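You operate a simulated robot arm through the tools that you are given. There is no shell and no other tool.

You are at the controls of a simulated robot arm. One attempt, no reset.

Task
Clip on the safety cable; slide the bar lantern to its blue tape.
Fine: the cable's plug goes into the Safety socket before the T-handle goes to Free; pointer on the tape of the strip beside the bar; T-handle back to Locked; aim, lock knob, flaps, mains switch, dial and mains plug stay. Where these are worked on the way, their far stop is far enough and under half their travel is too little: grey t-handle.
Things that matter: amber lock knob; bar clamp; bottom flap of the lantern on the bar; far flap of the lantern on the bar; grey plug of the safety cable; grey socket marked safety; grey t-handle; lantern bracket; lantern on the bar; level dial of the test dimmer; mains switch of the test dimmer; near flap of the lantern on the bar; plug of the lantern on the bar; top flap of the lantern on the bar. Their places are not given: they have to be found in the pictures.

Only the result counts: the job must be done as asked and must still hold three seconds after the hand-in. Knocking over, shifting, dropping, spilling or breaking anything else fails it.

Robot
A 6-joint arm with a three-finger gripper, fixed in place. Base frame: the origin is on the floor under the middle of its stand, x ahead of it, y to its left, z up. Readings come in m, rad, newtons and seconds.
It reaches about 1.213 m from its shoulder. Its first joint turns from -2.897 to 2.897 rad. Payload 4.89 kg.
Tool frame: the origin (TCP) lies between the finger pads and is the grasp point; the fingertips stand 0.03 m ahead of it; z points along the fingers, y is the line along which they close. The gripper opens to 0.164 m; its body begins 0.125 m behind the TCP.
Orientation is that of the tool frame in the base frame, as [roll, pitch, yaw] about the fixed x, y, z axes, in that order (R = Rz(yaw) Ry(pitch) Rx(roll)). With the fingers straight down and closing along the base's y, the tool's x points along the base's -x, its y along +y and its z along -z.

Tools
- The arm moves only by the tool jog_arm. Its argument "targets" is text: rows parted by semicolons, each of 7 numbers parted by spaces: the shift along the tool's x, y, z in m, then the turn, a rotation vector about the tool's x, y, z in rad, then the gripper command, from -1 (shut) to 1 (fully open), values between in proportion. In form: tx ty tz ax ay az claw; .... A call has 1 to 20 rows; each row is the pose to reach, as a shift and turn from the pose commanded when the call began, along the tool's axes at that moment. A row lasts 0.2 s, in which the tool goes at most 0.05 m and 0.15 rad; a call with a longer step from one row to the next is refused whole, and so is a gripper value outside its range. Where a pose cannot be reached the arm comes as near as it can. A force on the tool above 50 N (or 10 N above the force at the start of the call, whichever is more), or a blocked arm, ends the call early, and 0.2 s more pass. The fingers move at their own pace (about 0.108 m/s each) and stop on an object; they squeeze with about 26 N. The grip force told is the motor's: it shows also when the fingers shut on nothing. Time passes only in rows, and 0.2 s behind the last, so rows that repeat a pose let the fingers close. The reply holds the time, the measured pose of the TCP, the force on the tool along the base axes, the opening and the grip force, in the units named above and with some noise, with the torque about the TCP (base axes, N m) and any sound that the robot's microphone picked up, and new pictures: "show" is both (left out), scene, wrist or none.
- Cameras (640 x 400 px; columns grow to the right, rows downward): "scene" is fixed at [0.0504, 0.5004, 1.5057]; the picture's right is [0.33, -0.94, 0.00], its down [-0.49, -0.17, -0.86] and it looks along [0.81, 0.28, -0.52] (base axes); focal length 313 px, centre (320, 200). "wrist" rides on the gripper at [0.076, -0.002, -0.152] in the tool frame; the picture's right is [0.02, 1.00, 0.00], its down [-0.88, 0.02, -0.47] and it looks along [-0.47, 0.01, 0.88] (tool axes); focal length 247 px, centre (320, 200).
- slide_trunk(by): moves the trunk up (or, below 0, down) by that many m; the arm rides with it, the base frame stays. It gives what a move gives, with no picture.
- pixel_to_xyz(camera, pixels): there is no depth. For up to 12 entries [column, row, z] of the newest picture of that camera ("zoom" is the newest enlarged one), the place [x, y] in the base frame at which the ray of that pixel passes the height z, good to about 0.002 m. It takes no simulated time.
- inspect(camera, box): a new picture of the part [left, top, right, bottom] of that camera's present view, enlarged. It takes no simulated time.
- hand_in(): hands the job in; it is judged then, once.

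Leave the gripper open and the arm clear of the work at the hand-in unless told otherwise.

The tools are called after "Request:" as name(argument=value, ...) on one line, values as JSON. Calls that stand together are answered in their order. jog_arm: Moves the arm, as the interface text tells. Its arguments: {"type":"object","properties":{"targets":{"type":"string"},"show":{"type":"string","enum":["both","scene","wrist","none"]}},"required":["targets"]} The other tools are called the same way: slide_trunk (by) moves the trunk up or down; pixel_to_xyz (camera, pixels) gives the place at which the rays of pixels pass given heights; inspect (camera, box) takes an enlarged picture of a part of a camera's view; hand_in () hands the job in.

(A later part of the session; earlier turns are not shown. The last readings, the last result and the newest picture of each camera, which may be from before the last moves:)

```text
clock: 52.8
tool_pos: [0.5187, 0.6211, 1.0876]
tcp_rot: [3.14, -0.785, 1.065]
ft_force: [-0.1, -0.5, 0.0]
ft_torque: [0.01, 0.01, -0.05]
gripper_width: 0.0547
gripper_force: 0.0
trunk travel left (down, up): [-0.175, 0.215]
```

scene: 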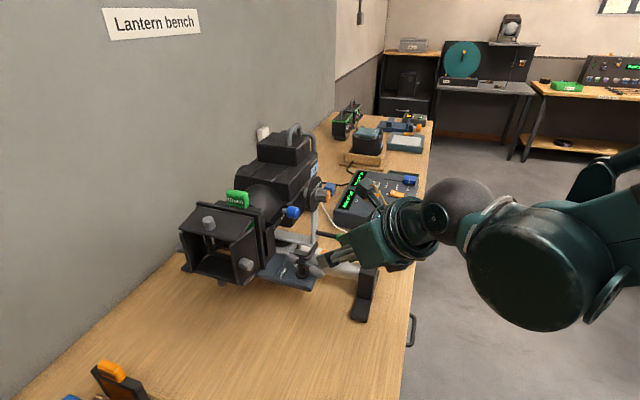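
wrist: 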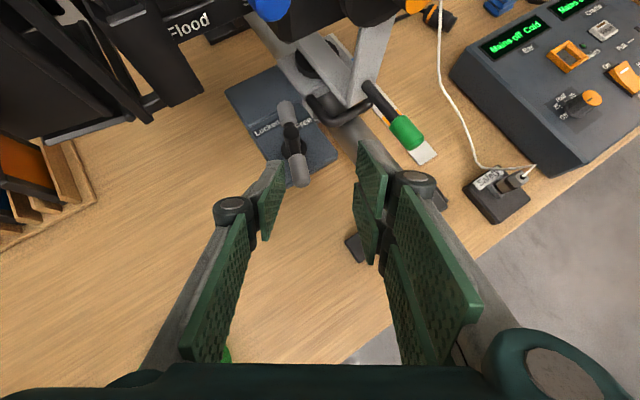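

The commanded pose equals the reached one. Now the yaw is 29°. I'll move over the near arm and lower so the fingers (5.5 cm gap) straddle it, stopping with the tips just above the plate.

Request:
jog_arm(targets="0.0069 -0.0078 0.0222 0 0 0 -0.33; 0.0138 -0.0156 0.0443 0 0 0 -0.33; -0.0011 -0.0156 0.0592 0 0 0 -0.33; -0.009 -0.0156 0.0671 0 0 0 -0.33; -0.009 -0.0156 0.0671 0 0 0 -0.33", show="both")

Request:
inspect(camera="wrist", box=[220, 90, 420, 215])

Request:
inspect(camera="scene", box=[250, 220, 370, 295])

```text
clock: 54.0
tool_pos: [0.5252, 0.6648, 1.0342]
tcp_rot: [-3.141, -0.785, 1.064]
ft_force: [-1.0, 0.8, -0.3]
ft_torque: [-0.02, -0.01, 0.03]
gripper_width: 0.0549
gripper_force: 0.0
trunk travel left (down, up): [-0.175, 0.215]
```

scene: 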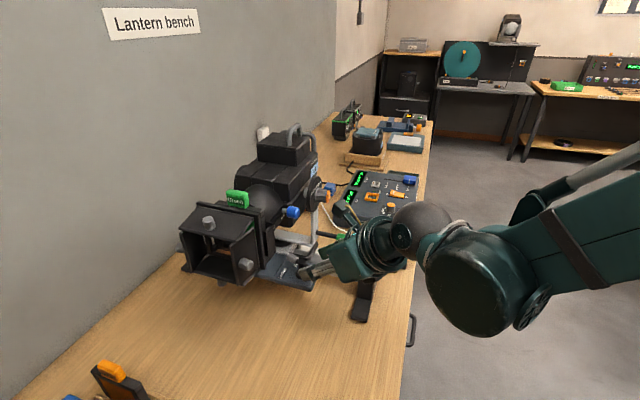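
wrist: 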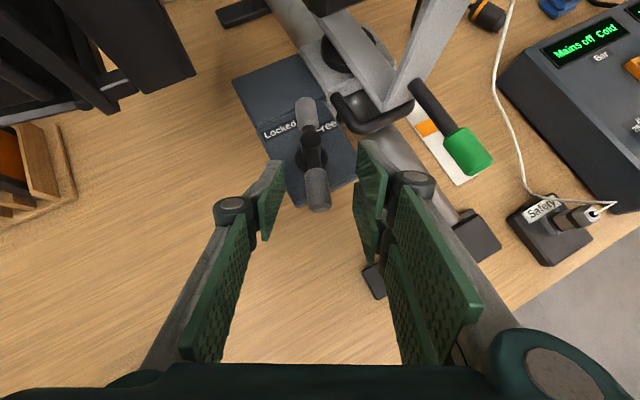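

```text
3.20 times, centred on (320, 152) of wrist
```

zoom: 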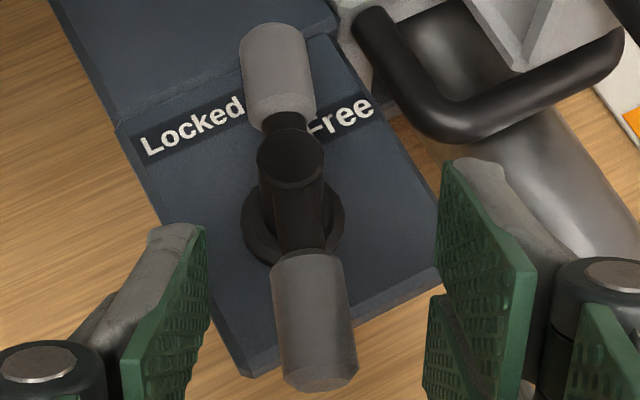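

```text
5.33 times, centred on (310, 258) of scene
```

zoom: 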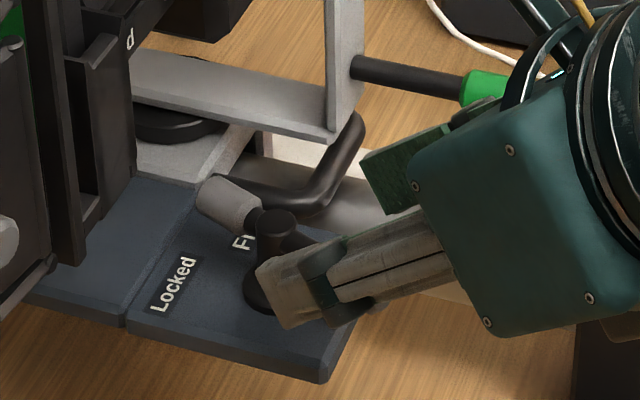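

The near arm lies between the fingers. I'll lower 8 mm more, then sweep sideways towards -x to take up the slack and start turning the handle clockwise, watching the force.

Request:
jog_arm(targets="-0.0057 0 0.0057 0 0 0 -0.33; -0.0095 -0.0078 0.0018 0 0 0 -0.33; -0.0133 -0.0156 -0.002 0 0 0 -0.33; -0.0143 -0.019 -0.003 0 0 0 -0.33; -0.0153 -0.0223 -0.004 0 0 0 -0.33; -0.0153 -0.0223 -0.004 0 0 0 -0.33", show="both")

Request:
inspect(camera="wrist", box=[220, 90, 420, 215])

Request:
inspect(camera="scene", box=[250, 220, 370, 295])

```text
clock: 55.4
tool_pos: [0.4996, 0.6647, 1.0267]
tcp_rot: [3.141, -0.786, 1.063]
ft_force: [1.5, -1.2, 1.4]
ft_torque: [-0.01, -0.03, -0.04]
gripper_width: 0.0558
gripper_force: 1.2
trunk travel left (down, up): [-0.175, 0.215]
```

scene: 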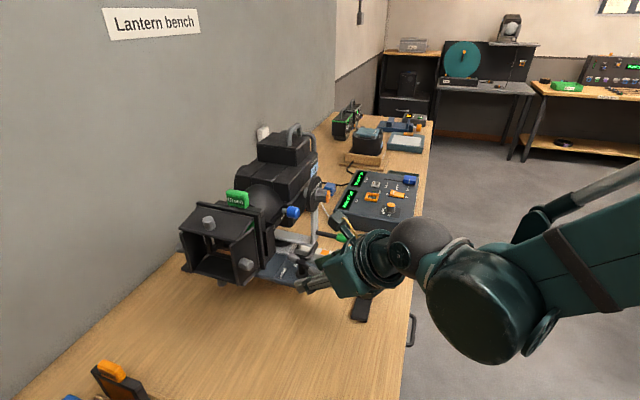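
wrist: 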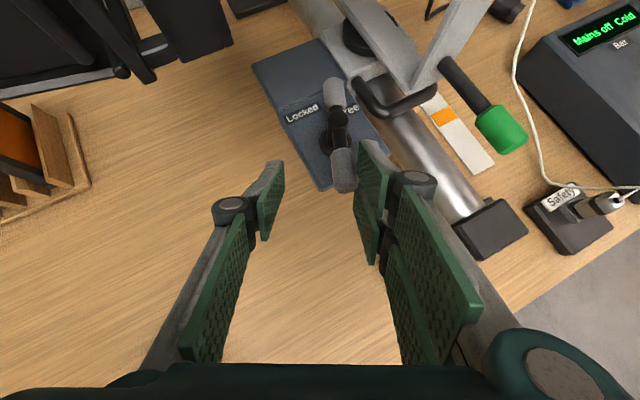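

```text
3.20 times, centred on (320, 152) of wrist
```

zoom: 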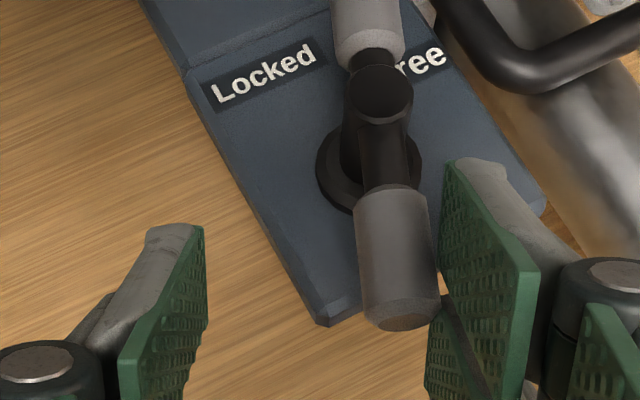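

```text
5.33 times, centred on (310, 258) of scene
```

zoom: 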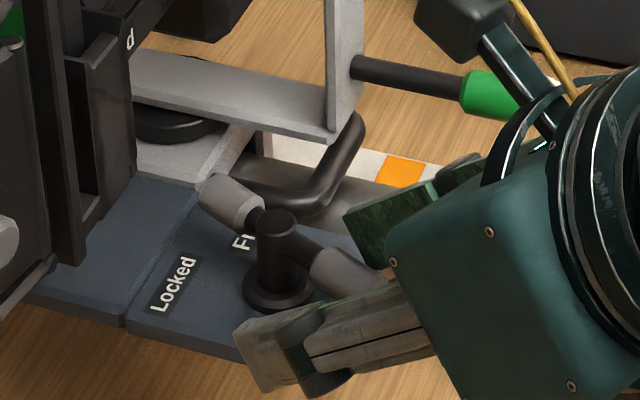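

The two-finger pads have just reached the arm, with 1.2 N showing at the gripper. I'll continue the arc and push the near arm towards -x.

Request:
jog_arm(targets="-0.0005 -0.005 -0.0005 0 0 0 -0.33; -0.001 -0.01 -0.001 0 0 0 -0.33; -0.0013 -0.0145 -0.0013 0 0 0 -0.33; -0.0013 -0.0145 -0.0013 0 0 0 -0.33", show="none")

Request:
inspect(camera="wrist", box=[220, 60, 420, 215])

Request:
inspect(camera="scene", box=[250, 220, 370, 295])

```text
clock: 56.4
tool_pos: [0.4851, 0.6695, 1.0268]
tcp_rot: [3.14, -0.786, 1.066]
ft_force: [-0.6, -1.1, 0.2]
ft_torque: [-0.02, 0.01, 0.03]
gripper_width: 0.0552
gripper_force: 0.3
trunk travel left (down, up): [-0.175, 0.215]
```

```text
2.58 times, centred on (320, 138) of wrist
```

zoom: 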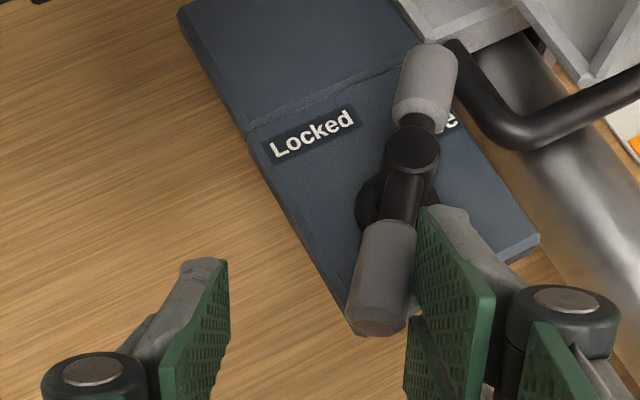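

```text
5.33 times, centred on (310, 258) of scene
```

zoom: 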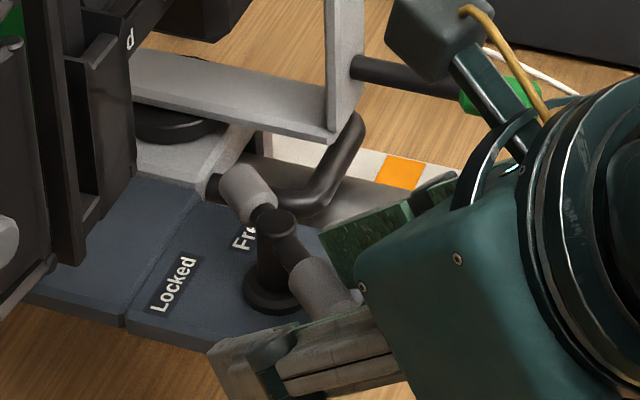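

It turns easily, with the far arm swinging towards "Free". I'll continue along the arc.

Request:
jog_arm(targets="0.0006 -0.005 0.0006 0 0 0 -0.33; 0.0013 -0.0107 0.0013 0 0 0 -0.33; 0.003 -0.0157 0.003 0 0 0 -0.33; 0.0047 -0.0206 0.0047 0 0 0 -0.33; 0.0047 -0.0206 0.0047 0 0 0 -0.33", show="none")

Request:
inspect(camera="wrist", box=[220, 60, 420, 215])

Request:
inspect(camera="scene", box=[250, 220, 370, 295])

```text
clock: 57.6
tool_pos: [0.4704, 0.6847, 1.0256]
tcp_rot: [3.141, -0.785, 1.066]
ft_force: [0.2, -0.1, 0.0]
ft_torque: [0.02, -0.03, -0.03]
gripper_width: 0.0551
gripper_force: 0.2
trunk travel left (down, up): [-0.175, 0.215]
```

```text
2.58 times, centred on (320, 138) of wrist
```

zoom: 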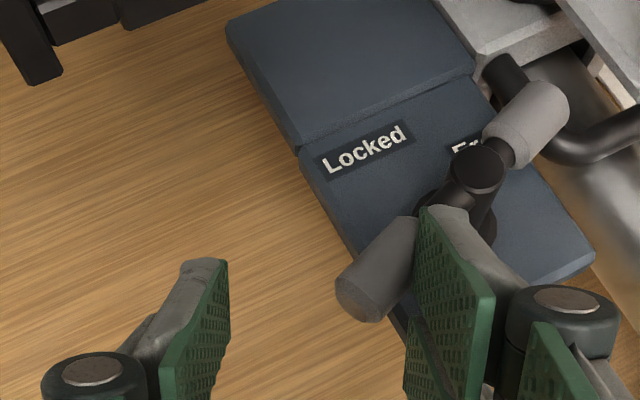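

```text
5.33 times, centred on (310, 258) of scene
```

zoom: 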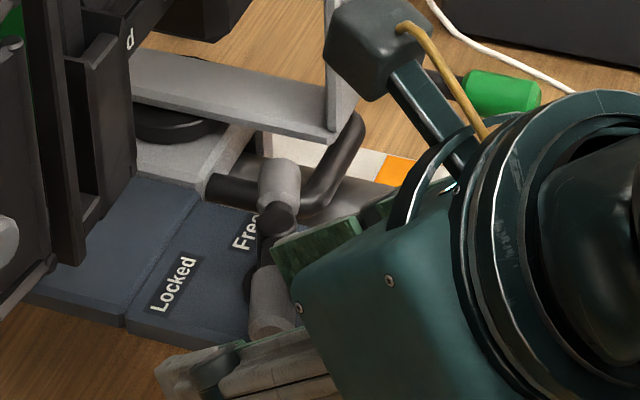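

The bar has turned about 55° and the force is still negligible. I'll keep following the arc to find the stop.

Request:
jog_arm(targets="0.0025 -0.0042 0.0025 0 0 0 -0.33; 0.005 -0.0084 0.005 0 0 0 -0.33; 0.0082 -0.0115 0.0082 0 0 0 -0.33; 0.0114 -0.0146 0.0114 0 0 0 -0.33; 0.0114 -0.0146 0.0114 0 0 0 -0.33", show="none")

Request:
inspect(camera="wrist", box=[220, 60, 420, 215])

Request:
inspect(camera="scene", box=[250, 220, 370, 295])

```text
clock: 58.8
tool_pos: [0.4738, 0.7014, 1.0259]
tcp_rot: [-3.139, -0.787, 1.072]
ft_force: [-0.9, -0.8, 2.6]
ft_torque: [0.04, -0.1, -0.07]
gripper_width: 0.0552
gripper_force: 0.3
out of reach, approached as far as the arm can: row 2, 3, 4, 5
trunk travel left (down, up): [-0.175, 0.215]
```

```text
2.58 times, centred on (320, 138) of wrist
```

zoom: 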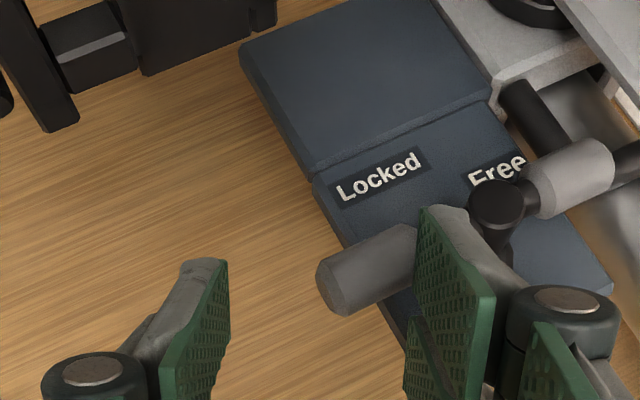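

```text
5.33 times, centred on (310, 258) of scene
```

zoom: 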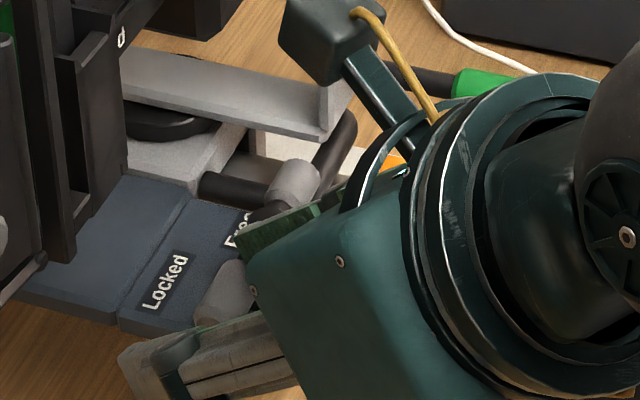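

The bar is now turned about 75° to the Free side. In the scene view the whole carriage has shifted a few millimetres towards +y, so the clamp has released. I'll back the fingers off the handle and rise, then look at the pointer and strip.

Request:
jog_arm(targets="-0.0141 0 -0.0141 0 0 0 -0.33; -0.0141 0.004 -0.025 0 0 0 -0.33; 0.005 0.004 -0.045 0 0 0 -0.33; 0.0212 0.004 -0.0636 0 0 0 -0.33; 0.0212 0.004 -0.0636 0 0 0 -0.33", show="both")

Request:
inspect(camera="scene", box=[250, 220, 370, 295])

Request:
inspect(camera="wrist", box=[220, 0, 480, 165])

```text
clock: 60.0
tool_pos: [0.4634, 0.6734, 1.086]
tcp_rot: [3.141, -0.789, 1.067]
ft_force: [-0.2, -0.3, 0.1]
ft_torque: [-0.01, -0.02, 0.0]
gripper_width: 0.0549
gripper_force: 0.0
trunk travel left (down, up): [-0.175, 0.215]
```

scene: 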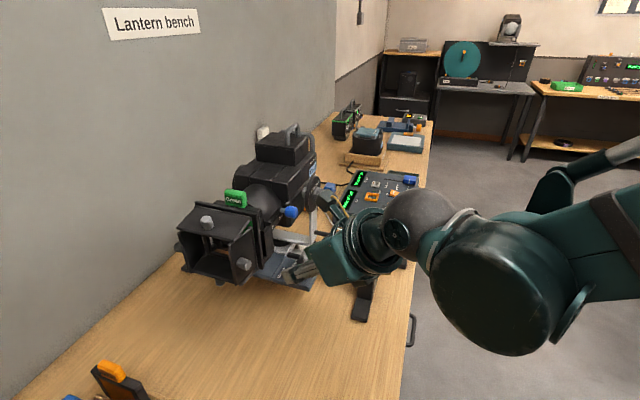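
wrist: 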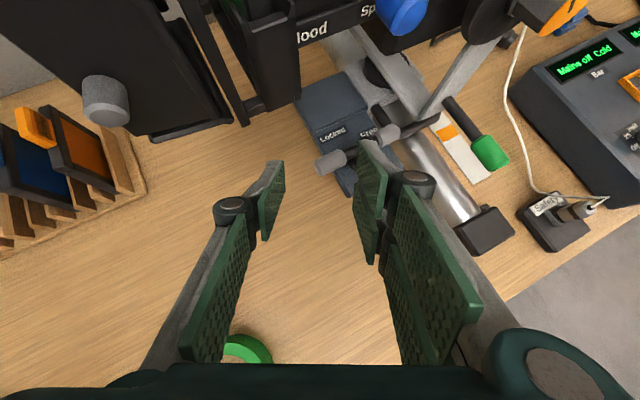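

```text
5.33 times, centred on (310, 258) of scene
```

zoom: 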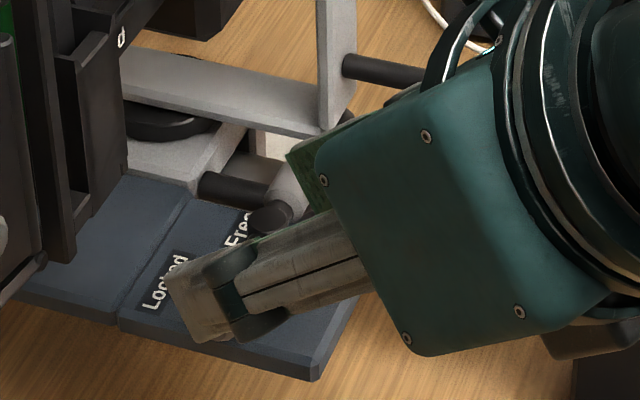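

```text
2.42 times, centred on (350, 82) of wrist
```

zoom: 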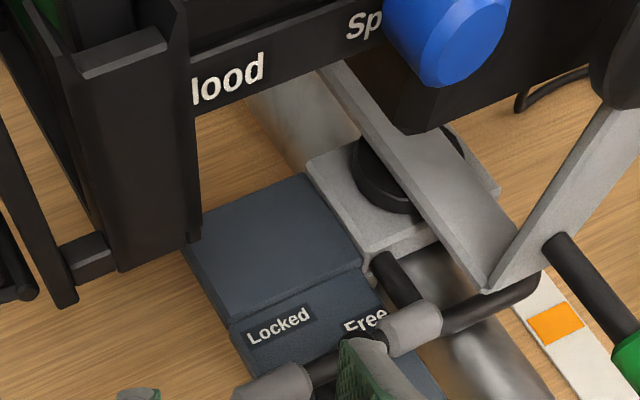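

The handle now points across (Free) and rests free of the fingers. I'll back out and un-yaw the tool.

Request:
jog_arm(targets="-0.0277 0 -0.0376 0 0 0 -0.33; -0.0553 0.01 -0.0751 0.06 0 -0.06 -0.33; -0.0553 0.045 -0.0751 0.13 0 -0.13 -0.33; -0.0553 0.08 -0.0751 0.21 0 -0.21 -0.33; -0.0553 0.12 -0.0751 0.29 0 -0.29 -0.33; -0.0553 0.15 -0.0751 0.358 0 -0.358 -0.33; -0.0553 0.15 -0.0751 0.358 0 -0.358 -0.33", show="both")

Request:
inspect(camera="wrist", box=[220, 0, 480, 165])

Request:
inspect(camera="scene", box=[250, 220, 370, 295])

```text
clock: 61.6
tool_pos: [0.551, 0.5203, 1.0999]
tcp_rot: [3.141, -0.786, 1.571]
ft_force: [1.3, 0.2, 0.2]
ft_torque: [-0.03, 0.09, 0.03]
gripper_width: 0.0552
gripper_force: 0.1
trunk travel left (down, up): [-0.175, 0.215]
```

scene: 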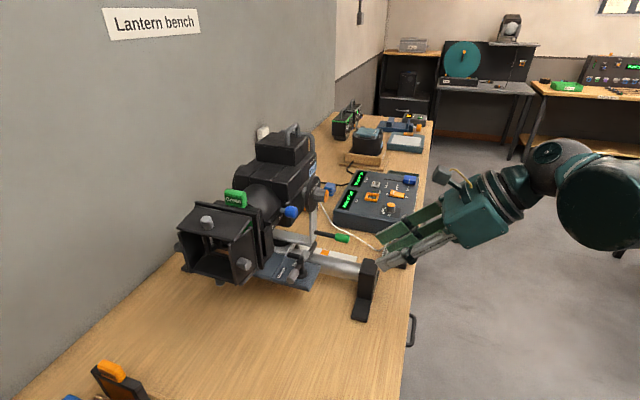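
wrist: 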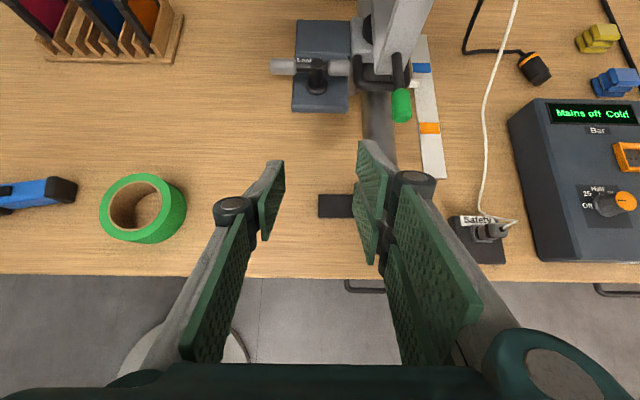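

```text
2.42 times, centred on (350, 82) of wrist
```

zoom: 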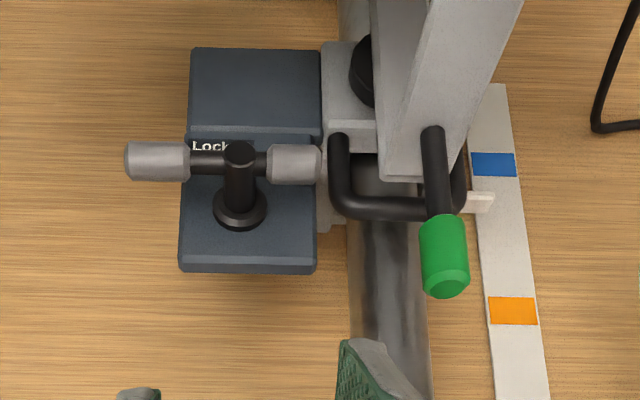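

```text
5.33 times, centred on (310, 258) of scene
```

zoom: 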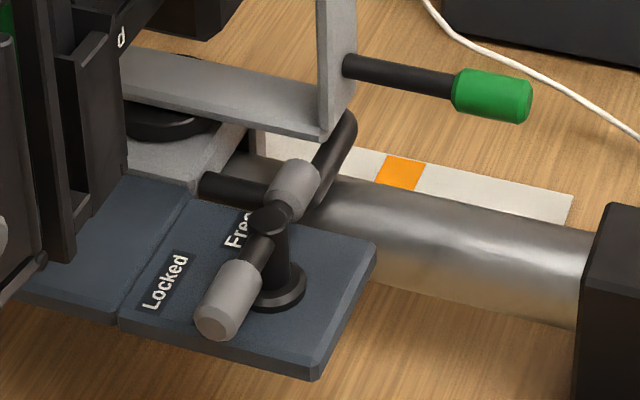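

This view is excellent. The T-bar now lies straight along x at Free. The pointer tip is at zoom (480,202), short of the blue tape (493,164), with the orange at (513,311).

My ray estimates put the blue centre at y≈0.873 and the pointer near y≈0.815, so the carriage needs about +0.06 m. I'll check with the exact camera model, then close the fingers and bring them up behind the T-handle hub for a gentle push.

Request:
pixel_to_xyz(camera="wrist", pixels=[[421.5, 67.2, 0.863], [429.8, 127.9, 0.863], [416.1, 82.9, 0.872], [416.1, 82.9, 0.885], [317, 60, 1.015], [320.3, 110.1, 0.976]])

Request:
inspect(camera="wrist", box=[390, 40, 450, 140])

Request:
jog_arm(targets="0.014 -0.013 0.0423 0 0 0 -0.8; 0.0281 -0.026 0.0846 0 0 0 -1; 0.0281 -0.026 0.113 0 0 0 -1; 0.0281 -0.026 0.1412 0 0 0 -1; 0.0274 -0.026 0.1589 0 0 0 -1; 0.0274 -0.026 0.1589 0 0 0 -1", show="both")

```text
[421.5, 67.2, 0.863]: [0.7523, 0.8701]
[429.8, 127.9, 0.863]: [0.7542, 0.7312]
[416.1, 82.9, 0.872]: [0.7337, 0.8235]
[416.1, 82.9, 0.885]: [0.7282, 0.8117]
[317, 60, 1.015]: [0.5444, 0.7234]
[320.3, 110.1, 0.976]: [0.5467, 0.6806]
```

```text
4.00 times, centred on (420, 90) of wrist
```

zoom: 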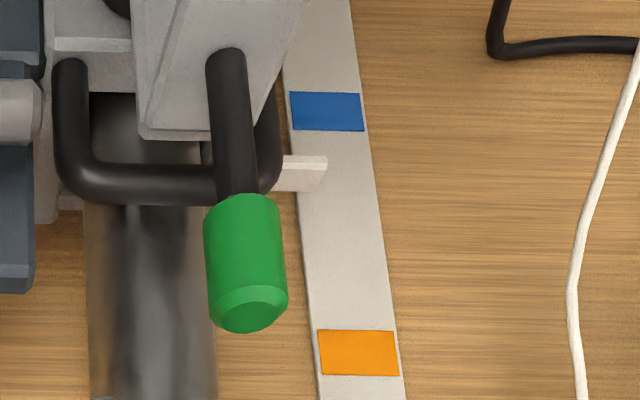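

```text
clock: 63.0
tool_pos: [0.5238, 0.6516, 1.0073]
tcp_rot: [3.141, -0.787, 1.569]
ft_force: [-0.5, 0.0, 0.3]
ft_torque: [0.02, 0.02, 0.02]
gripper_width: 0.0
gripper_force: 26.3
trunk travel left (down, up): [-0.175, 0.215]
```

scene: 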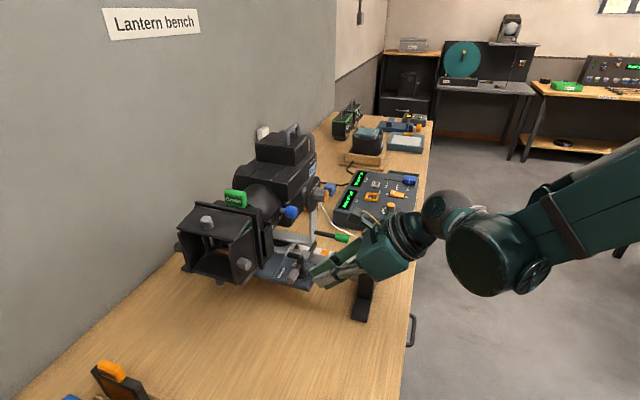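
wrist: 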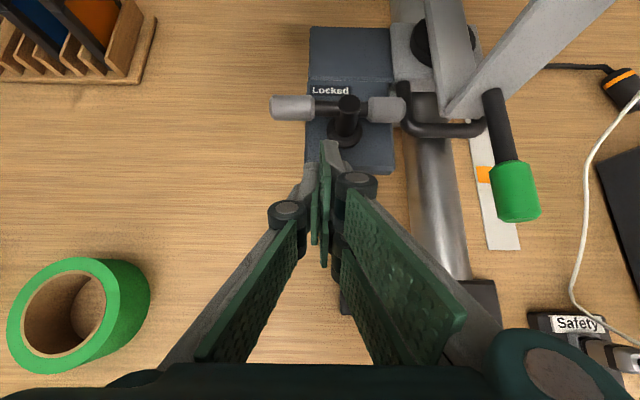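

The exact model puts the blue centre at y=0.870 and the orange at 0.731. If the pointer rides just above the strip, its tip is at about y≈0.825, so roughly +0.045 m is needed. I'll push forward gently, first about 0.035 m after contact, then re-measure.

Request:
jog_arm(targets="0.0057 0 0.0057 0 0 0 -1; 0.0092 0 0.0092 0 0 0 -1; 0.0127 0 0.0127 0 0 0 -1; 0.0163 0 0.0163 0 0 0 -1; 0.0198 0 0.0198 0 0 0 -1; 0.0198 0 0.0198 0 0 0 -1", show="both")

Request:
inspect(camera="wrist", box=[250, 40, 550, 230])

Request:
inspect(camera="scene", box=[250, 220, 370, 295])

```text
clock: 64.4
tool_pos: [0.5237, 0.6786, 1.0077]
tcp_rot: [3.14, -0.786, 1.571]
ft_force: [2.6, -3.4, -2.8]
ft_torque: [-0.15, 0.02, -0.09]
gripper_width: 0.0
gripper_force: 25.9
trunk travel left (down, up): [-0.175, 0.215]
```

scene: 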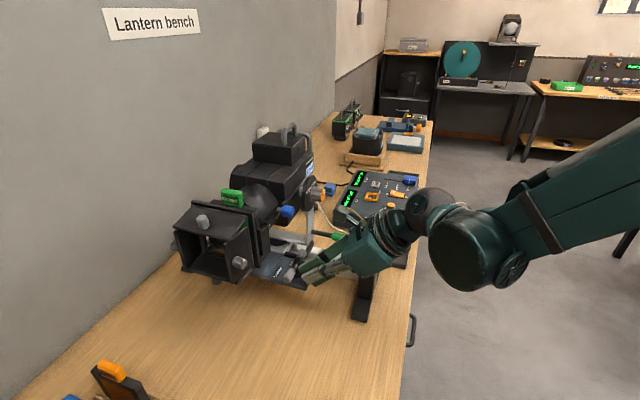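
wrist: 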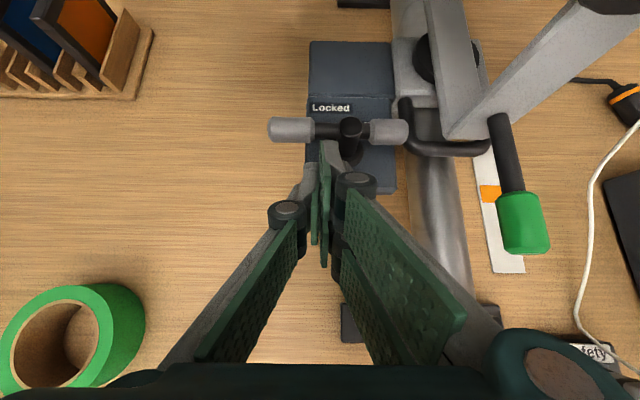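

```text
2.11 times, centred on (400, 135) of wrist
```

zoom: 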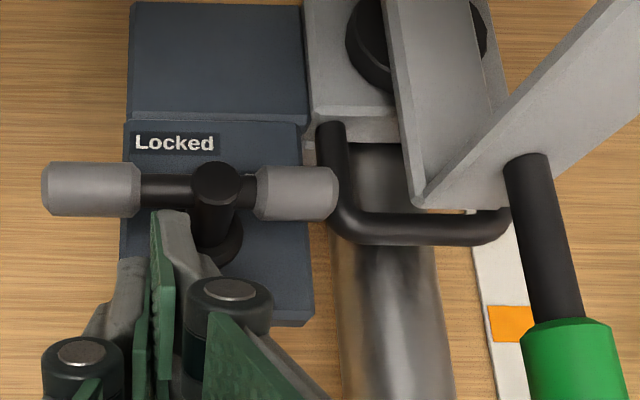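

```text
5.33 times, centred on (310, 258) of scene
```

zoom: 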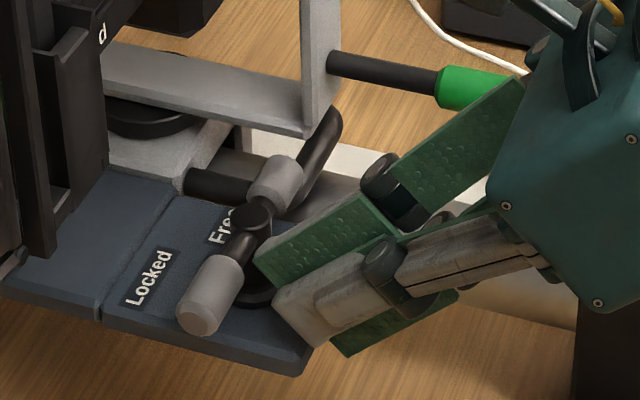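

The carriage slides smoothly with only about 3–4 N, and has moved about 1 cm in this push. I'll push another 0.022 m, then back off and measure again.

Request:
jog_arm(targets="0.0035 0 0.0035 0 0 0 -1; 0.007 0 0.007 0 0 0 -1; 0.0106 0 0.0106 0 0 0 -1; 0.0141 0 0.0141 0 0 0 -1; 0.0156 0 0.0156 0 0 0 -1; 0.0156 0 0.0156 0 0 0 -1", show="none")

Request:
inspect(camera="wrist", box=[250, 40, 550, 230])

Request:
inspect(camera="scene", box=[250, 220, 370, 295])

```text
clock: 65.8
tool_pos: [0.5232, 0.702, 1.0072]
tcp_rot: [3.14, -0.786, 1.571]
ft_force: [0.2, -3.8, -6.0]
ft_torque: [-0.22, 0.04, 0.02]
gripper_width: 0.0
gripper_force: 26.2
trunk travel left (down, up): [-0.175, 0.215]
```

```text
2.11 times, centred on (400, 135) of wrist
```

zoom: 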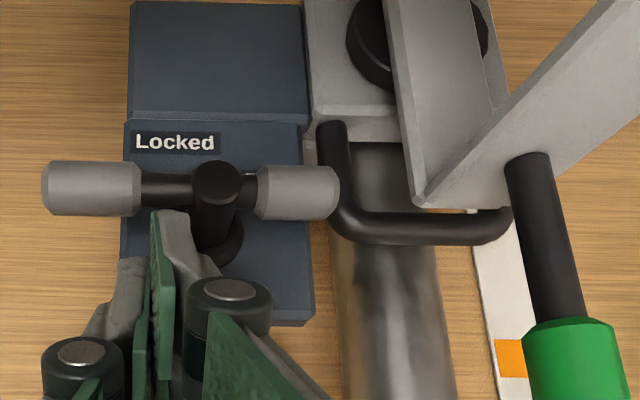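

```text
5.33 times, centred on (310, 258) of scene
```

zoom: 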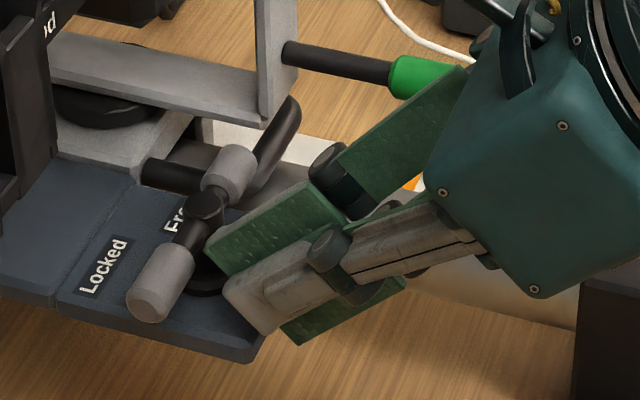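

The carriage followed by 0.023 m. Now I'll back off and carry the camera round to the +x side, over the socket and strip, for a steeper view of the pointer against the tape.

Request:
jog_arm(targets="-0.0212 0 -0.0212 0 0 0 -1; -0.028 0.008 -0.068 0 0 0 -1; -0.032 0.016 -0.115 0 0 0 -1; -0.0346 0.027 -0.155 0 0 0 -1; -0.0346 0.05 -0.1661 0 0 0 -1; -0.03 0.09 -0.17 0 0 0 -1; -0.026 0.13 -0.174 0 0 0 -1; -0.022 0.17 -0.178 0 0 0 -1; -0.018 0.215 -0.182 0 0 0 -1; -0.0134 0.26 -0.1874 0 0 0 -1; -0.0134 0.297 -0.1874 0 0 0 -1; 0.012 0.297 -0.157 0 0 0 -1; 0.038 0.297 -0.126 0 0 0 -1; 0.0643 0.297 -0.0954 0 0 0 -1; 0.0643 0.297 -0.0954 0 0 0 -1", show="both")

Request:
inspect(camera="wrist", box=[200, 60, 360, 220])

Request:
inspect(camera="scene", box=[230, 200, 410, 310])

```text
clock: 69.0
tool_pos: [0.8192, 0.6784, 1.1204]
tcp_rot: [3.138, -0.787, 1.571]
ft_force: [0.2, 1.5, -0.4]
ft_torque: [-0.03, 0.02, 0.0]
gripper_width: 0.0002
gripper_force: 26.5
trunk travel left (down, up): [-0.175, 0.215]
```

scene: 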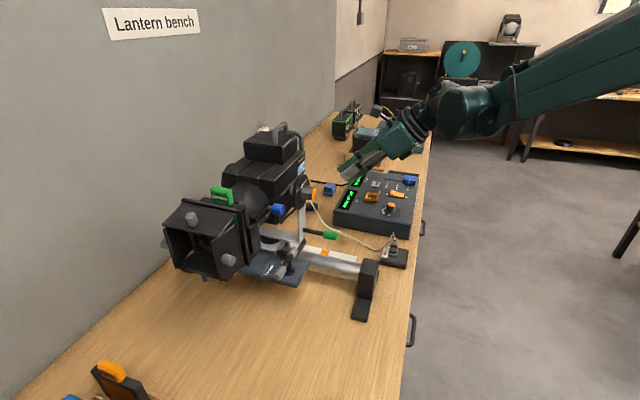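
wrist: 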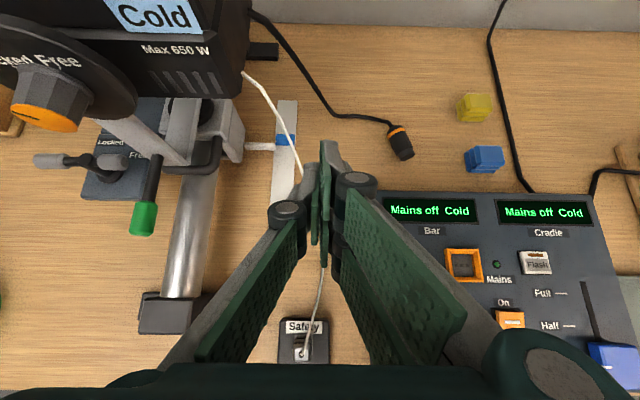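

```text
2.50 times, centred on (280, 140) of wrist
```

zoom: 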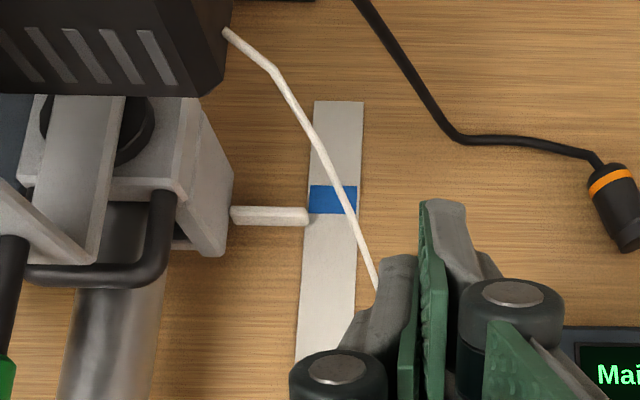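

```text
3.56 times, centred on (320, 255) of scene
```

zoom: 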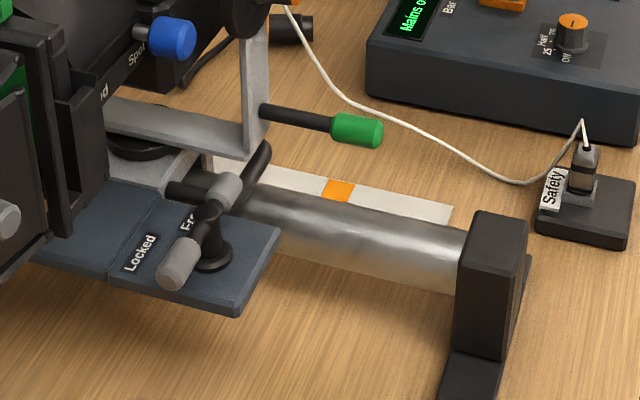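

This view is very good. The pointer bar ends at zoom (308,216), and the blue tape spans rows 186–213 (centre about 200). The pointer is just short of the tape's centre, so I'll compute exactly how far.

Request:
inspect(camera="wrist", box=[255, 115, 315, 160])

Request:
pixel_to_xyz(camera="wrist", pixels=[[285.5, 134.4, 0.863], [285.5, 145.2, 0.863], [285.5, 140, 0.863], [275, 146, 0.868], [275, 146, 0.875], [275, 146, 0.882]])

```text
8.89 times, centred on (285, 138) of wrist
```

zoom: 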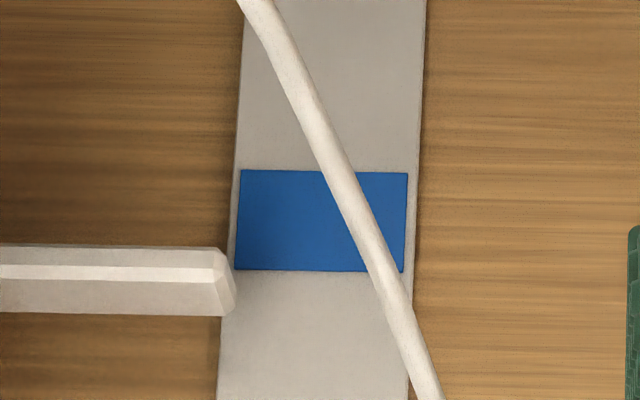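

```text
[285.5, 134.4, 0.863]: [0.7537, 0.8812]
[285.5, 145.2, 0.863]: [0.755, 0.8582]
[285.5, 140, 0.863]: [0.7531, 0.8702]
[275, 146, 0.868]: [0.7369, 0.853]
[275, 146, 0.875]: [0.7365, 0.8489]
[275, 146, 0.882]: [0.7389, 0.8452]
```

The tape spans y≈0.857–0.881 (centre 0.869), and the pointer bar's centre is at y≈0.8475. So the carriage needs about +0.0215 m more. I'll retrace the path back to just behind the T-handle hub.

Request:
jog_arm(targets="-0.0263 0 -0.0306 0 0 0 -1; -0.0523 0 -0.0616 0 0 0 -1; -0.0777 0 -0.092 0 0 0 -1; -0.0777 -0.037 -0.092 0 0 0 -1; -0.0823 -0.082 -0.0866 0 0 0 -1; -0.0863 -0.127 -0.0826 0 0 0 -1; -0.0903 -0.167 -0.0786 0 0 0 -1; -0.0943 -0.207 -0.0746 0 0 0 -1; -0.0989 -0.247 -0.0707 0 0 0 -1; -0.0989 -0.27 -0.0596 0 0 0 -1; -0.0963 -0.281 -0.0196 0 0 0 -1; -0.0923 -0.289 0.0274 0 0 0 -1; -0.0855 -0.297 0.0742 0 0 0 -1; -0.0855 -0.297 0.0742 0 0 0 -1", show="wrist")

```text
clock: 72.0
tool_pos: [0.5241, 0.6734, 1.008]
tcp_rot: [3.14, -0.786, 1.57]
ft_force: [1.2, -0.2, 0.8]
ft_torque: [0.03, 0.07, 0.09]
gripper_width: 0.0
gripper_force: 26.3
trunk travel left (down, up): [-0.175, 0.215]
```

wrist: 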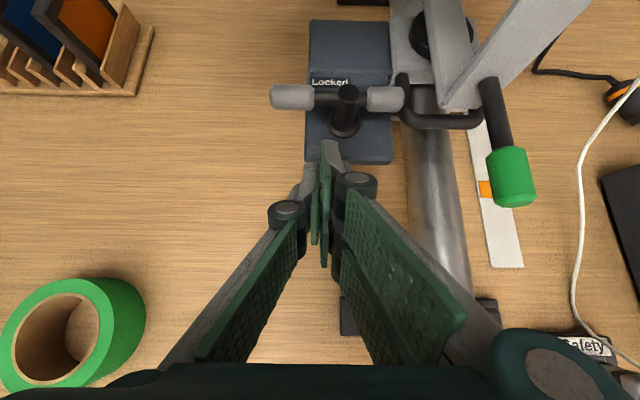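

I'm back 30 mm behind the last contact point. I'll push forward 0.0515 m (30 mm approach plus 21.5 mm of sliding), slowing as it moves.

Request:
jog_arm(targets="0.0071 0 0.0071 0 0 0 -1; 0.0141 0 0.0141 0 0 0 -1; 0.0198 0 0.0198 0 0 0 -1; 0.024 0 0.024 0 0 0 -1; 0.0283 0 0.0283 0 0 0 -1; 0.0325 0 0.0325 0 0 0 -1; 0.0364 0 0.0364 0 0 0 -1; 0.0364 0 0.0364 0 0 0 -1", show="both")

Request:
inspect(camera="wrist", box=[250, 40, 550, 230])

```text
clock: 73.8
tool_pos: [0.5232, 0.7234, 1.0067]
tcp_rot: [3.14, -0.786, 1.569]
ft_force: [0.0, 0.4, -2.7]
ft_torque: [-0.1, 0.0, 0.0]
gripper_width: 0.0
gripper_force: 25.8
trunk travel left (down, up): [-0.175, 0.215]
```

scene: 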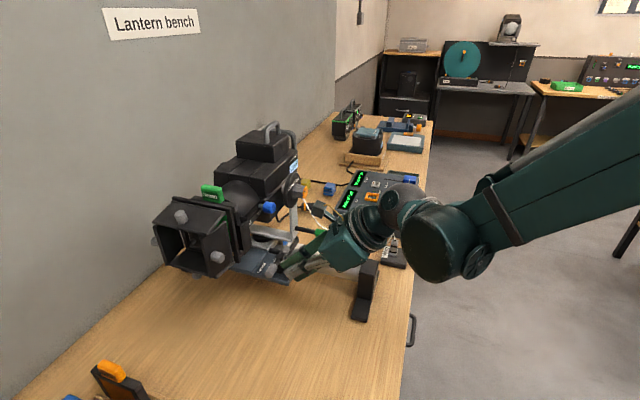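
wrist: 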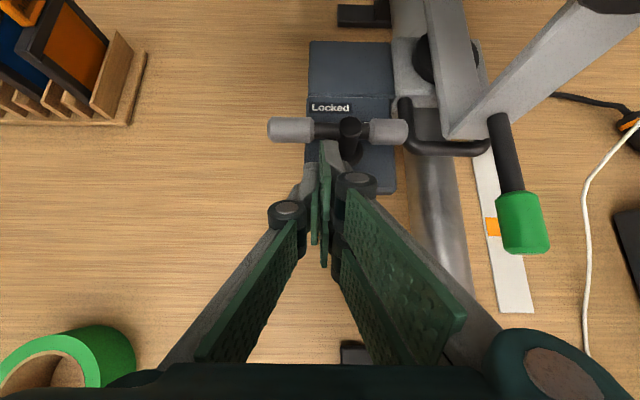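

```text
2.11 times, centred on (400, 135) of wrist
```

zoom: 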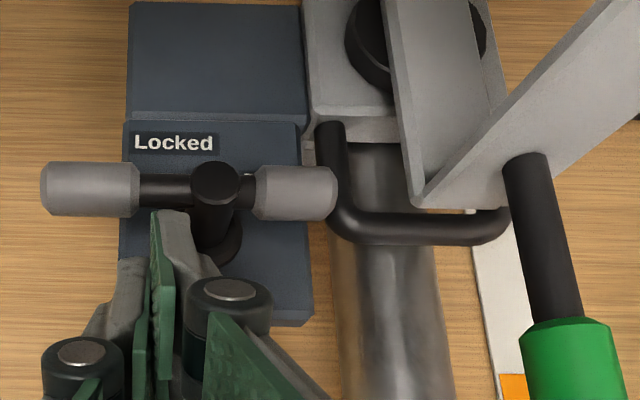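

The push ended at y=0.7234 as commanded, which should put the pointer at the tape's centre. Now I must re-lock the T-handle.

With the bar lying along x, I'll hook its near arm from the +y side with a downward-leaning finger and pull it back towards -y. First I'll back off, rise, and roll the tool by -90° so the fingers separate along y.

Request:
jog_arm(targets="-0.0212 0 -0.0212 0 0 0 -1; -0.02 -0.006 -0.065 0 0 0 -1; -0.015 -0.012 -0.11 0 0 0 -1; -0.0074 -0.023 -0.15 0 0 0 -1; -0.0074 -0.023 -0.1671 0 0 -0.1428 -0.6; -0.0074 -0.023 -0.1671 0 0 -0.2856 -0.33; -0.0074 -0.023 -0.1671 0 0 -0.4284 -0.33; -0.0074 -0.023 -0.1671 0 0 -0.5712 -0.33; -0.0074 -0.023 -0.1671 0 0 -0.714 -0.33; -0.0074 -0.023 -0.1671 0 0 -0.8568 -0.33; -0.0074 -0.023 -0.1671 0 0 -0.9996 -0.33; -0.0074 -0.023 -0.1671 0 0 -1.1424 -0.33; -0.0074 -0.023 -0.1671 0 0 -1.2852 -0.33; -0.0074 -0.023 -0.1671 0 0 -1.428 -0.33; -0.0074 -0.023 -0.1671 0 0 -1.5708 -0.33; -0.0074 -0.023 -0.1671 0 0 -1.5708 -0.33", show="both")

Request:
inspect(camera="scene", box=[210, 200, 390, 312])

```text
clock: 77.2
tool_pos: [0.5003, 0.5999, 1.1191]
tcp_rot: [2.356, 0.002, -3.141]
ft_force: [-0.1, 0.0, -0.1]
ft_torque: [-0.04, 0.01, 0.0]
gripper_width: 0.0551
gripper_force: 0.0
trunk travel left (down, up): [-0.175, 0.215]
```

scene: 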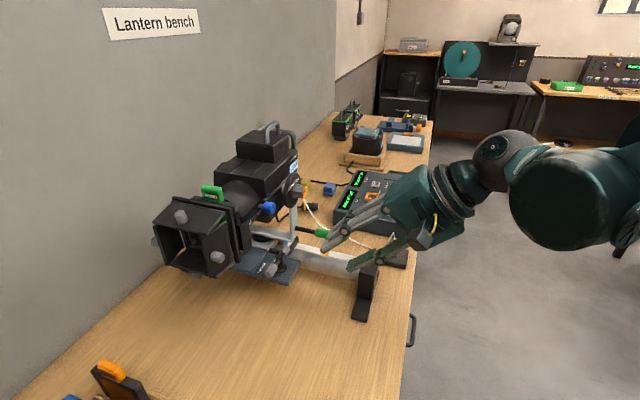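
wrist: 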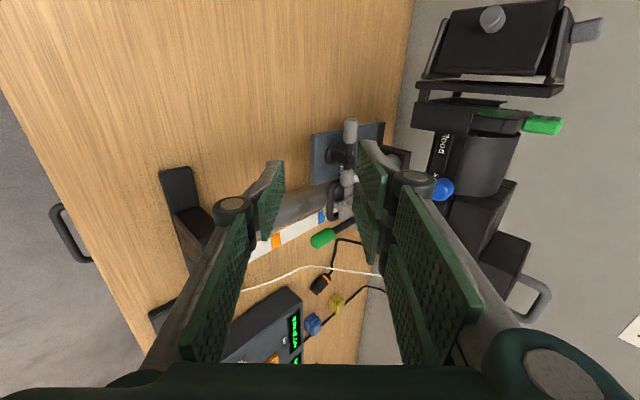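

```text
3.56 times, centred on (300, 256) of scene
```

zoom: 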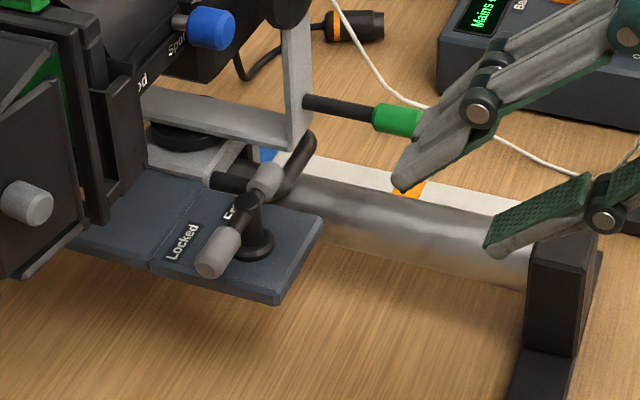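

I can see the T-handle in the wrist picture at (345,160), with the near arm at (350,130). I'll enlarge it and compute its current position.

Request:
inspect(camera="wrist", box=[300, 100, 420, 250])

```text
2.67 times, centred on (360, 175) of wrist
```

zoom: 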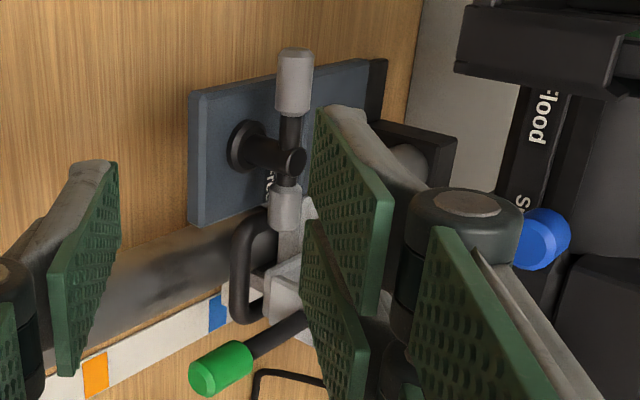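

Request:
pixel_to_xyz(camera="wrist", pixels=[[349.9, 160.7, 1.016], [350.6, 121, 1.007], [350.6, 140, 1.007], [346.5, 184, 1.007], [370, 139, 1.09]])

Request:
inspect(camera="scene", box=[225, 225, 305, 290])

```text
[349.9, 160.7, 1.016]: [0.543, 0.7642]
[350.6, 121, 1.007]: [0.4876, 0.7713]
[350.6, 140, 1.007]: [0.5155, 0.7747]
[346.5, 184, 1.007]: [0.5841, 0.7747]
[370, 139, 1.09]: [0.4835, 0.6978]
```

```text
6.15 times, centred on (265, 258) of scene
```

zoom: 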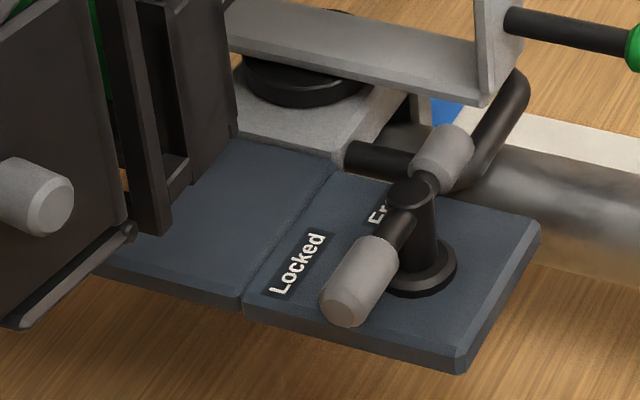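

The bar axis is now at y≈0.770 and its near end at x≈0.489. I'll steepen the tool to a 35° lean and move to a point 9 cm back along the tool axis from the near arm, with the finger gap at 4.5 cm.

Request:
jog_arm(targets="0.0068 0.0148 0.0243 0.0436 0 0 -0.45; 0.0137 0.0295 0.0486 0.0873 0 0 -0.45; 0.0205 0.0443 0.0728 0.1309 0 0 -0.45; 0.0273 0.059 0.0971 0.1745 0 0 -0.45; 0.0273 0.059 0.0971 0.1745 0 0 -0.45", show="both")

Request:
inspect(camera="wrist", box=[250, 60, 430, 230])

Request:
inspect(camera="scene", box=[210, 200, 390, 312])

```text
clock: 78.4
tool_pos: [0.4727, 0.7112, 1.0937]
tcp_rot: [2.531, 0.0, -3.142]
ft_force: [0.3, 0.8, 0.1]
ft_torque: [0.01, 0.04, 0.02]
gripper_width: 0.0452
gripper_force: 0.0
trunk travel left (down, up): [-0.175, 0.215]
```

scene: 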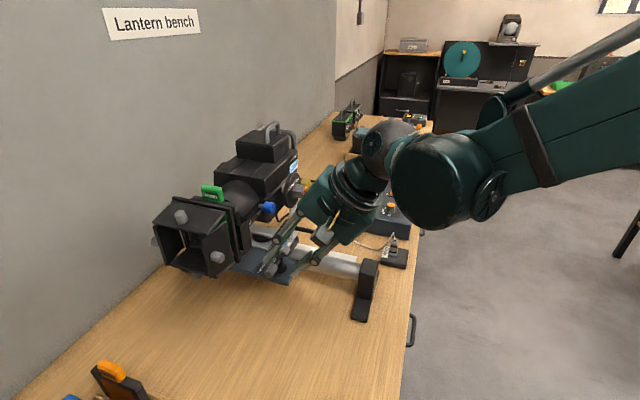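
wrist: 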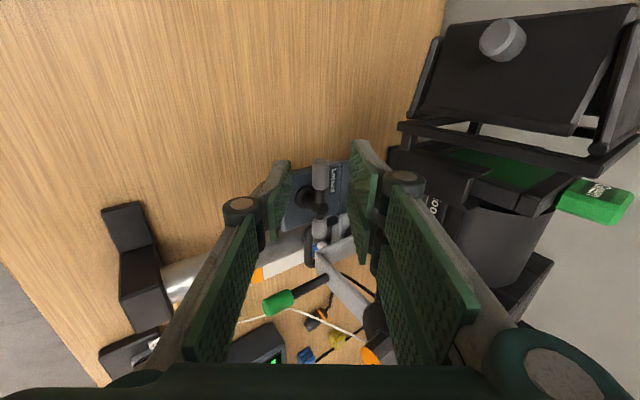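

```text
2.35 times, centred on (340, 145) of wrist
```

zoom: 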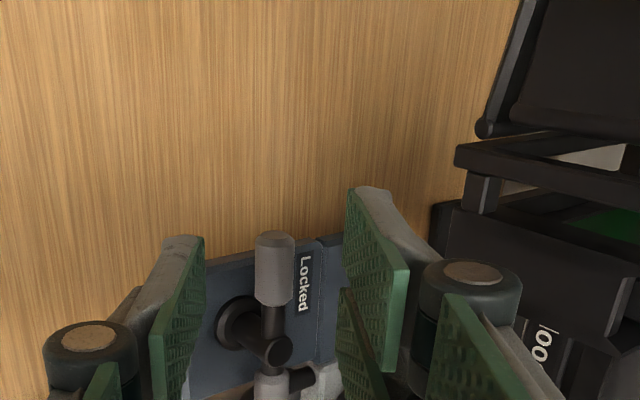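

```text
3.56 times, centred on (300, 256) of scene
```

zoom: 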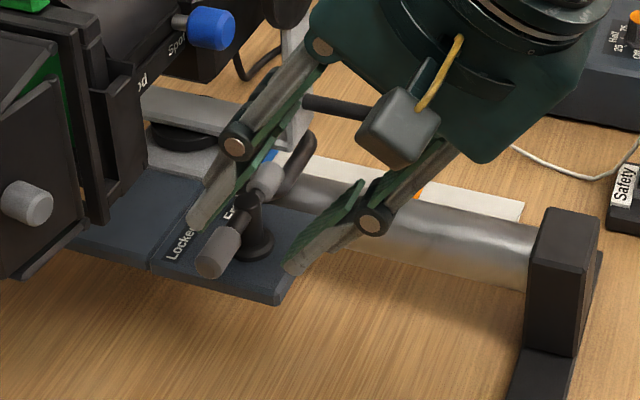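

The near arm is centred between the fingers in the wrist view (column 273, pads at 200 and 345). I'll advance 6 cm along the tool axis and check clearance to the lens frame.

Request:
jog_arm(targets="0 0 0.02 0 0 0 -0.45; 0 0 0.04 0 0 0 -0.45; 0 0 0.06 0 0 0 -0.45; 0 0 0.06 0 0 0 -0.45", show="wrist")

Request:
inspect(camera="wrist", box=[250, 60, 430, 230])

Request:
inspect(camera="scene", box=[210, 210, 330, 300])

```text
clock: 79.4
tool_pos: [0.4744, 0.746, 1.0434]
tcp_rot: [2.531, 0.0, 3.139]
ft_force: [-0.1, -0.1, -0.5]
ft_torque: [0.03, 0.03, -0.01]
gripper_width: 0.0452
gripper_force: 0.0
trunk travel left (down, up): [-0.175, 0.215]
```

wrist: 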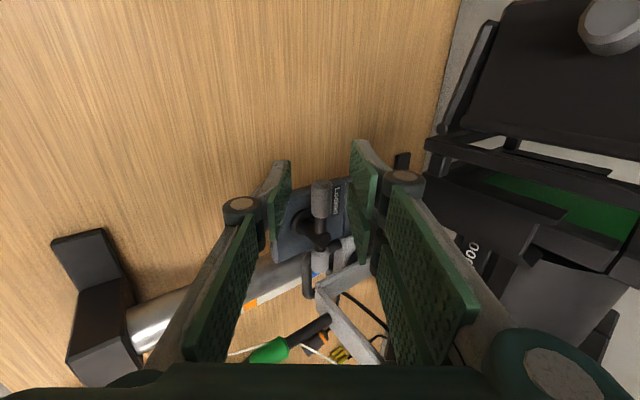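

```text
2.35 times, centred on (340, 145) of wrist
```

zoom: 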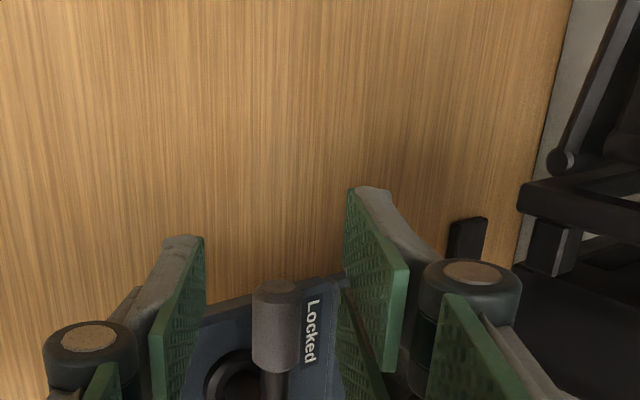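

```text
4.44 times, centred on (270, 255) of scene
```

zoom: 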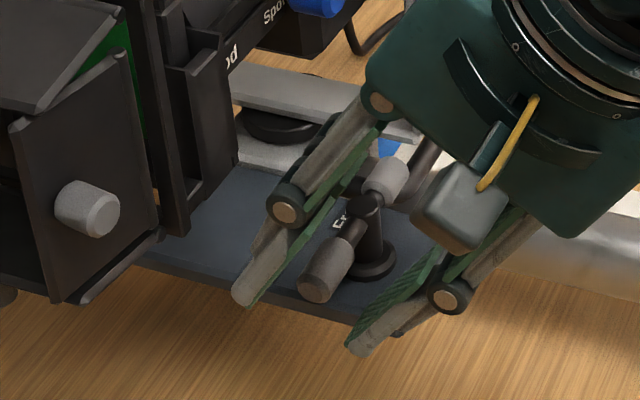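

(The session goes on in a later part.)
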